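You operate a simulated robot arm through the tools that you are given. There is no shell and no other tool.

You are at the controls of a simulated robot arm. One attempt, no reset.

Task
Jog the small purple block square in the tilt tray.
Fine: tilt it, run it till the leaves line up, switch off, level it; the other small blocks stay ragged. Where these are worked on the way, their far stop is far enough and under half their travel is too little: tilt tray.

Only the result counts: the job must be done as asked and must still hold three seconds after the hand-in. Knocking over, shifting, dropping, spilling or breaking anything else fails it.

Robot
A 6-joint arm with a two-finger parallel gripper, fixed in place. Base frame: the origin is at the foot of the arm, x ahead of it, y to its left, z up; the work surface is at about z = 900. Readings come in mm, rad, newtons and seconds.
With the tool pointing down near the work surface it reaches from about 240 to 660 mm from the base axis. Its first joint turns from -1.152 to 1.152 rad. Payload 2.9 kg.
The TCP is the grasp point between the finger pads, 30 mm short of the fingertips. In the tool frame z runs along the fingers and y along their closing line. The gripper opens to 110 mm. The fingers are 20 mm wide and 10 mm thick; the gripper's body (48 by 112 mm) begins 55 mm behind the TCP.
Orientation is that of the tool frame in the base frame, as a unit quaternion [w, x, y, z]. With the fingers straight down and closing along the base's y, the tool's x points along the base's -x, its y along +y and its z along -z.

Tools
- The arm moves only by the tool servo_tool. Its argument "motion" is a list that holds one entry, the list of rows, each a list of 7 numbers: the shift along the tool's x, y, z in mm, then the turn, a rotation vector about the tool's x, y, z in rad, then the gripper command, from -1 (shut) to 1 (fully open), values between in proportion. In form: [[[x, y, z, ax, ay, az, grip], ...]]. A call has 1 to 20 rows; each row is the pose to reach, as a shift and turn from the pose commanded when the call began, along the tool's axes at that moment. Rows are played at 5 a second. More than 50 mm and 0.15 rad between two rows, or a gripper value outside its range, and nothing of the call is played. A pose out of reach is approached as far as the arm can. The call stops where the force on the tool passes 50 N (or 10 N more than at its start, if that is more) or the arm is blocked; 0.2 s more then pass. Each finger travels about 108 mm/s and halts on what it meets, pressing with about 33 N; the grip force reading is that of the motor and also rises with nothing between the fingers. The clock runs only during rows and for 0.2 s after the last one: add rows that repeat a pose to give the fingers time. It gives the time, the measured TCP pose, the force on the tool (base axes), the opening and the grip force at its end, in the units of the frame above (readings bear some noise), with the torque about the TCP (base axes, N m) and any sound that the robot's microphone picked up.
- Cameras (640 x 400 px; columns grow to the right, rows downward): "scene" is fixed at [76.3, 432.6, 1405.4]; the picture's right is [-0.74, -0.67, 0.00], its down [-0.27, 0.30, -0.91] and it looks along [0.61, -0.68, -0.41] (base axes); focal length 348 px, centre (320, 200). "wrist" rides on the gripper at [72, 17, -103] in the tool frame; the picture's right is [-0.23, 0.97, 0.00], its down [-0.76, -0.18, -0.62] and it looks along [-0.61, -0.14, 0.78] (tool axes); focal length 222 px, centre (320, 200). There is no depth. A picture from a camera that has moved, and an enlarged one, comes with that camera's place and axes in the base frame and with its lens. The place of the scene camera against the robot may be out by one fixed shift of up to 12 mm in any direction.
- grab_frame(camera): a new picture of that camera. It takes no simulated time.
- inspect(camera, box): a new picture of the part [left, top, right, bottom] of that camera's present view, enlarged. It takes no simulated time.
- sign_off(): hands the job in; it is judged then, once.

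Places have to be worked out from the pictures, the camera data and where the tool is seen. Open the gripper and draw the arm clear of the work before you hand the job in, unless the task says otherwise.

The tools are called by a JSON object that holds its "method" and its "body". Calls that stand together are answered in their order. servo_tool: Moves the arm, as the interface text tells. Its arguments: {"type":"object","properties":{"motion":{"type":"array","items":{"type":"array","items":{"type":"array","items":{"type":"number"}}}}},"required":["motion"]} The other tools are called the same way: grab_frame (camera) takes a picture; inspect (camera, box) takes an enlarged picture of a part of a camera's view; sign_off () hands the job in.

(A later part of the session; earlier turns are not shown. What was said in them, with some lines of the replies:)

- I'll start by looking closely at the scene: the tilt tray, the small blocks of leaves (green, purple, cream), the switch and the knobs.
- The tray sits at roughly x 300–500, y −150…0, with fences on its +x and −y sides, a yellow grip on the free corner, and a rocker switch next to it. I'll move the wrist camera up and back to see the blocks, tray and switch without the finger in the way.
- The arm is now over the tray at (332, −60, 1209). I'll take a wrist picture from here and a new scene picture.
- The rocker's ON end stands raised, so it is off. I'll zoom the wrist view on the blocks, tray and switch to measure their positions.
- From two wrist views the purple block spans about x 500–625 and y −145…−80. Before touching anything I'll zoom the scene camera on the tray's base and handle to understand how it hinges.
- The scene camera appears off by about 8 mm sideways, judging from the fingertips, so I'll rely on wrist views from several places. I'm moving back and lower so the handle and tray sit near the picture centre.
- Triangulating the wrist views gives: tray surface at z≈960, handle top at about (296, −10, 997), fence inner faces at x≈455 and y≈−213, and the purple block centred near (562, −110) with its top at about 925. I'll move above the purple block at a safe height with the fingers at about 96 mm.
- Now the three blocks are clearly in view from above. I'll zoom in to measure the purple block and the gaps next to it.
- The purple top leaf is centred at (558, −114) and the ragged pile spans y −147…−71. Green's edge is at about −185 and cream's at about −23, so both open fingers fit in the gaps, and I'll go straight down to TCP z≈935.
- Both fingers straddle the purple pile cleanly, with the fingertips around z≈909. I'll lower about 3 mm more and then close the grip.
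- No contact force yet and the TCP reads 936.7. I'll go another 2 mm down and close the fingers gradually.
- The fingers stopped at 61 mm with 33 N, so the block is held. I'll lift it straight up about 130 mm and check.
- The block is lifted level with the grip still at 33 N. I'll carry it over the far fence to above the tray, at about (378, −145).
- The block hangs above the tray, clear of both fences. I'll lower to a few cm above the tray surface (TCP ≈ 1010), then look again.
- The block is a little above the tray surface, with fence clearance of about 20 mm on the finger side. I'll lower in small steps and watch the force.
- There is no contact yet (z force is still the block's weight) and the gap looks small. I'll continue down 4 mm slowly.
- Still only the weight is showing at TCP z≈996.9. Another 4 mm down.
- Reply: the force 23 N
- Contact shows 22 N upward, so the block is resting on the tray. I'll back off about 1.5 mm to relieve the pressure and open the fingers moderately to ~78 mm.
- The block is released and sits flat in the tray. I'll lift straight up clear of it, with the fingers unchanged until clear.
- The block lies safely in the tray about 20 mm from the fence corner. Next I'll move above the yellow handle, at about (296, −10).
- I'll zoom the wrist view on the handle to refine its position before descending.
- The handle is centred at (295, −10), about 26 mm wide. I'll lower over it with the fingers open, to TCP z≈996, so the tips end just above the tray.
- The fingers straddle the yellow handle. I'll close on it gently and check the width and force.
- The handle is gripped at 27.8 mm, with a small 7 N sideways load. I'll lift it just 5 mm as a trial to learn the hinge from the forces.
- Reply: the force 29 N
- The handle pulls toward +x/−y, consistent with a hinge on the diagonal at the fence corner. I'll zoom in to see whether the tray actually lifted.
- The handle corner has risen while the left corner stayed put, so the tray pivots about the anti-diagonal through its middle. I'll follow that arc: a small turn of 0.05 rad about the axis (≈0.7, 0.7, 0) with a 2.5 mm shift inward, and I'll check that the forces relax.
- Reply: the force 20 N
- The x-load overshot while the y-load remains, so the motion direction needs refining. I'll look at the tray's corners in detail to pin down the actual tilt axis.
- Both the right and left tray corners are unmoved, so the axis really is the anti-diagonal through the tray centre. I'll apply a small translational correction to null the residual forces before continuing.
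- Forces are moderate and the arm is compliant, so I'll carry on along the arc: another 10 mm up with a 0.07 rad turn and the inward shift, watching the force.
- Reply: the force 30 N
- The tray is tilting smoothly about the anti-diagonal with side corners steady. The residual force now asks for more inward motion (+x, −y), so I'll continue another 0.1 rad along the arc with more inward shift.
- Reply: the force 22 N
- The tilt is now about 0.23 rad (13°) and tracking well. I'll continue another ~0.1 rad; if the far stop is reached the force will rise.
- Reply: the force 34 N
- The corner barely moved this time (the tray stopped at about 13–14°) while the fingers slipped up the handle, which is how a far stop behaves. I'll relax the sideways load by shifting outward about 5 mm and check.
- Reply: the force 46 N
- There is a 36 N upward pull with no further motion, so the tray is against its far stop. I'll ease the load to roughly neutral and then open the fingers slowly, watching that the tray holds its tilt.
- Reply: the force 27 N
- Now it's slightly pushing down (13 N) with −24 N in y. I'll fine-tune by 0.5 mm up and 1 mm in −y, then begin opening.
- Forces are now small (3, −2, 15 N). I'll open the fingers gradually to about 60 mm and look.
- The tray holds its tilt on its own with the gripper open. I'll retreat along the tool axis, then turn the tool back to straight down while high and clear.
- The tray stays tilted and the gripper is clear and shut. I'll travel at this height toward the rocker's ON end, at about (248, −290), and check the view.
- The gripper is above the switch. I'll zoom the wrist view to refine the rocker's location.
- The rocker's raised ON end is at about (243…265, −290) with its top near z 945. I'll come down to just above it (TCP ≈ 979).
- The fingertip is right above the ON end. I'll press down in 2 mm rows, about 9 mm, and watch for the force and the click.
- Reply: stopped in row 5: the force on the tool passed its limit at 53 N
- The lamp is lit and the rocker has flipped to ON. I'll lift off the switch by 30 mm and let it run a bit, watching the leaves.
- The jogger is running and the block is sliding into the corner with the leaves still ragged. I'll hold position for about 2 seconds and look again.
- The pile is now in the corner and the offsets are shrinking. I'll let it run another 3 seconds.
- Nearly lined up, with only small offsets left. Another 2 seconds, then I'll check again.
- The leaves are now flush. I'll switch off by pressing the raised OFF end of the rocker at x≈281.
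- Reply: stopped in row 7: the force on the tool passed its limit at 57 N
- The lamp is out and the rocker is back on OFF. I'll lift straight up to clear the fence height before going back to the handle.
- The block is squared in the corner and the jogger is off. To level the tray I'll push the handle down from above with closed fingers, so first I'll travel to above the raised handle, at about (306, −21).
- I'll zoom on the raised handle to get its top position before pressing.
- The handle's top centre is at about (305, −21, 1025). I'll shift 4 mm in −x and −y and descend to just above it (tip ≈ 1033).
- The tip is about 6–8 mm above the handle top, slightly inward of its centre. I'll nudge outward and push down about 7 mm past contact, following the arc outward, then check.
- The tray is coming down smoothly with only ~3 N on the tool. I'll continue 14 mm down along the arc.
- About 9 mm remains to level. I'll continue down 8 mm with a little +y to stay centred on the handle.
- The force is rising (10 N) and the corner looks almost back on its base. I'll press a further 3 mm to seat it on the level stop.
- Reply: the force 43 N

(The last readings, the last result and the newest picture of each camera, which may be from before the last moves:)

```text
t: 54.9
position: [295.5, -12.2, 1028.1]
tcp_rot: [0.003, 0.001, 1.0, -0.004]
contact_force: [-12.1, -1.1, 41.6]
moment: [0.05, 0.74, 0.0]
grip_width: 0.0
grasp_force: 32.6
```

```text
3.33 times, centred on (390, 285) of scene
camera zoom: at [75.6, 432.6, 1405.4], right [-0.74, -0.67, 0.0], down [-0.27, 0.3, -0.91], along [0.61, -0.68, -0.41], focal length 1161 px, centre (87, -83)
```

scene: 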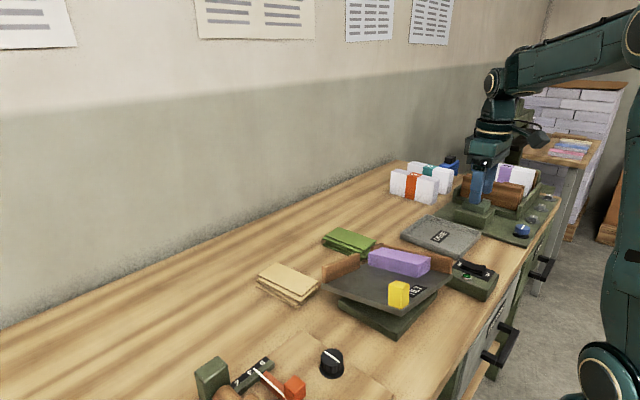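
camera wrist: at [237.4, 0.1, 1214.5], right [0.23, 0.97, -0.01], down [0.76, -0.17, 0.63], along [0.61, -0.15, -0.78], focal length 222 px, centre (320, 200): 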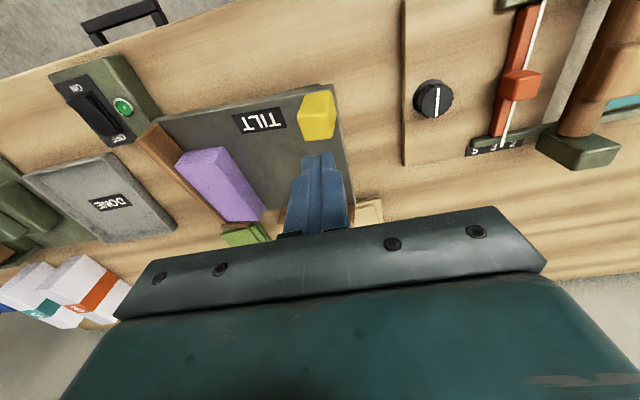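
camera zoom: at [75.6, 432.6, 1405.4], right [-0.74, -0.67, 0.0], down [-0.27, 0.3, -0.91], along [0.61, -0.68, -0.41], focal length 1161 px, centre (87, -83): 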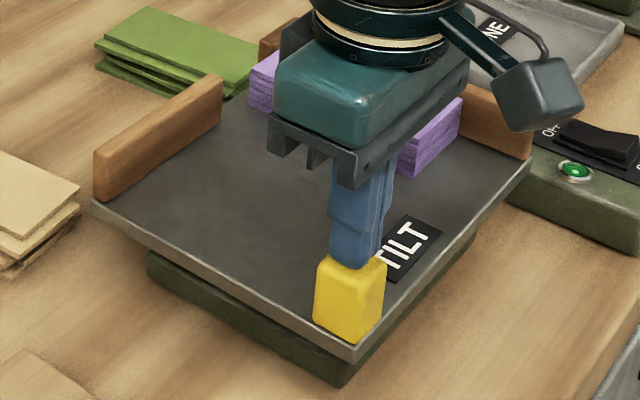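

42 N with no further motion and the corner is exactly where it was at the start, so the tray is level. I'll lift away straight up and check the block.

{"method": "servo_tool", "body": {"motion": [[[0, 0, -2, 0, 0, 0, -1], [0, 0, -20, 0, 0, 0, -1], [0, 0, -60, 0, 0, 0, -1], [0, 0, -105, 0, 0, 0, -1], [0, 0, -150, 0, 0, 0, -0.5], [0, 0, -180, 0, 0, 0, 0.2], [0, 0, -180, 0, 0, 0, 0.6]]]}}

{"method": "inspect", "body": {"camera": "scene", "box": [310, 205, 510, 345]}}

{"method": "grab_frame", "body": {"camera": "wrist"}}

```text
t: 56.5
position: [295.3, -9.1, 1205.7]
tcp_rot: [0.003, 0.001, 1.0, -0.003]
contact_force: [0.2, -0.3, 0.0]
moment: [-0.01, -0.01, 0.01]
grip_width: 87.9
grasp_force: 0.1
```

```text
2.86 times, centred on (410, 275) of scene
camera zoom: at [76.3, 432.6, 1405.4], right [-0.74, -0.67, 0.0], down [-0.27, 0.3, -0.91], along [0.61, -0.68, -0.41], focal length 995 px, centre (63, -14)
```

zoom: 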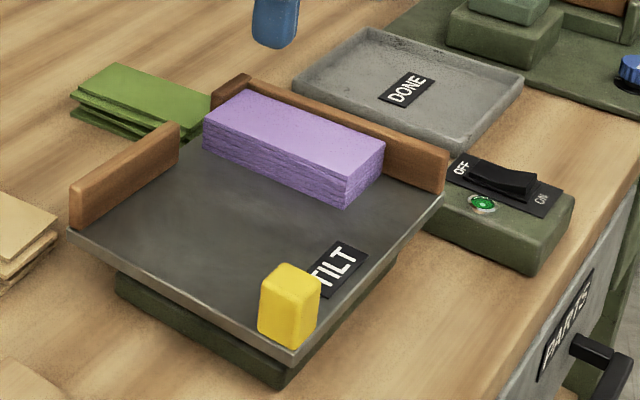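

```text
taken
camera wrist: at [222.9, 7.5, 1307.7], right [0.23, 0.97, -0.01], down [0.76, -0.17, 0.63], along [0.61, -0.15, -0.78], focal length 222 px, centre (320, 200)
```

wrist: 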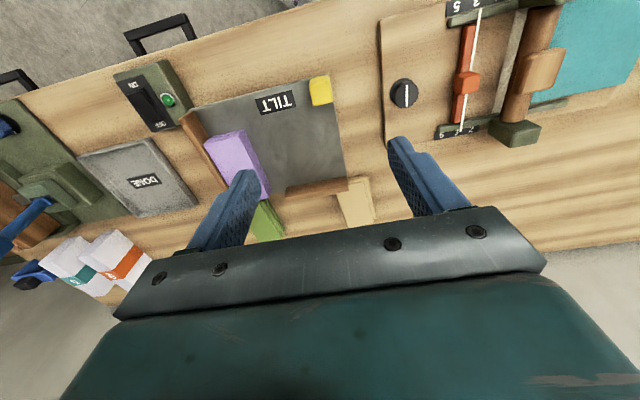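

The tray is level, the switch is off and the purple leaves are flush in the corner. I'll open the gripper fully and draw the arm back to its starting spot, then take a last look.

{"method": "servo_tool", "body": {"motion": [[[-16, -39, 0, 0, 0, 0, 1], [-32, -78, 0, 0, 0, 0, 1], [-48, -117, 0, 0, 0, 0, 1], [-64, -156, 0, 0, 0, 0, 1], [-80, -195, 0, 0, 0, 0, 1], [-95, -233, 0, 0, 0, 0, 1], [-95, -233, 0, 0, 0, 0, 1]]]}}

{"method": "grab_frame", "body": {"camera": "scene"}}

{"method": "inspect", "body": {"camera": "scene", "box": [240, 210, 520, 345]}}

{"method": "inspect", "body": {"camera": "scene", "box": [360, 225, 440, 285]}}

```text
t: 58.1
position: [389.4, -243.5, 1208.0]
tcp_rot: [0.002, 0.002, 1.0, -0.003]
contact_force: [0.1, 0.6, 0.3]
moment: [0.01, -0.03, 0.0]
grip_width: 110.2
grasp_force: 0.1
```

```text
taken
```

scene: 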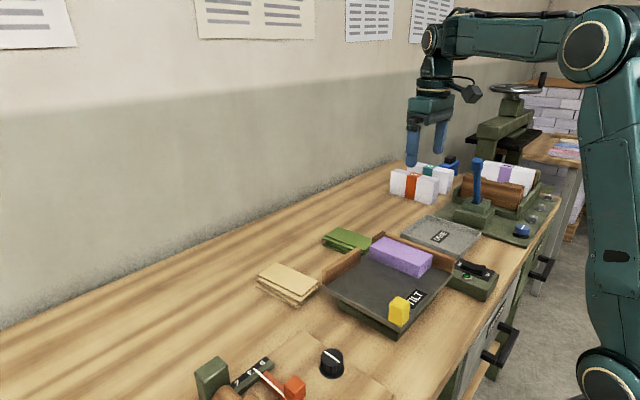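

```text
2.29 times, centred on (380, 278) of scene
camera zoom: at [76.4, 432.6, 1405.4], right [-0.74, -0.67, 0.0], down [-0.27, 0.3, -0.91], along [0.61, -0.68, -0.41], focal length 796 px, centre (183, 23)
```

zoom: 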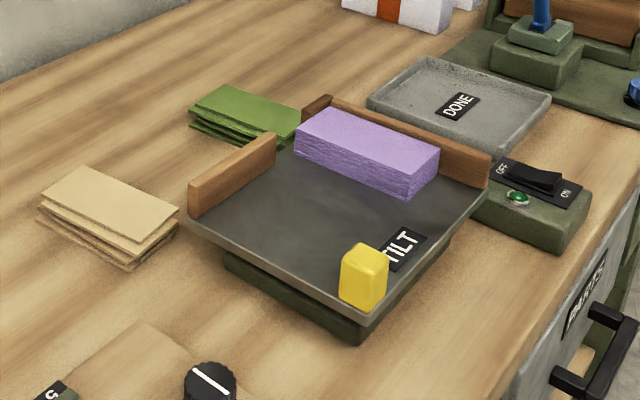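

```text
6.67 times, centred on (400, 255) of scene
camera zoom: at [76.4, 432.6, 1405.4], right [-0.74, -0.67, 0.0], down [-0.27, 0.3, -0.91], along [0.61, -0.68, -0.41], focal length 2321 px, centre (-213, -167)
```

zoom: 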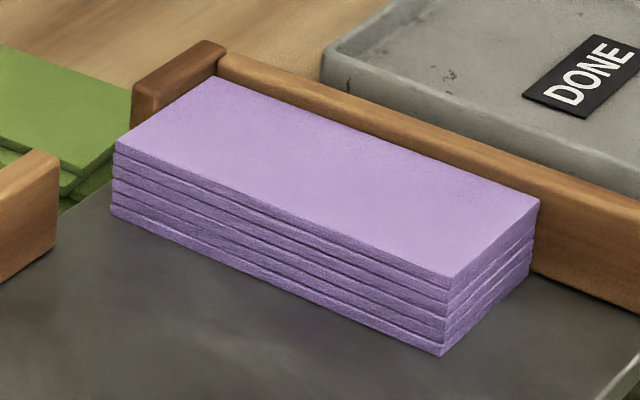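

The purple block is flush in the corner of the level tray, the switch is off, and the green and cream blocks are ragged and where they were. The gripper is open and clear of the work, so I'm handing in.

{"method": "sign_off", "body": {}}

```text
The job is handed in.
```

The purple block is jogged square in the corner of the tilt tray, and the job is handed in. I don't have the verdict yet.

- **Tilt:** I raised the tray by its yellow handle until it stopped moving, about 13–14°. It held its tilt on its own.
- **Run:** I switched the jogger on and ran it for roughly ten seconds, until the leaves were flush, then switched it off. The lamp is out and the rocker is on OFF.
- **Level:** I pushed the handle down until it met the stop. The tray's corner sits where it did at the start.
- **Other blocks:** the green and cream blocks are still ragged and look unmoved in the last picture. I saw nothing else on the bench shifted.

I left the purple block in the tilt tray, since the task didn't mention the DONE tray. The gripper is open and the arm is back at its starting spot.
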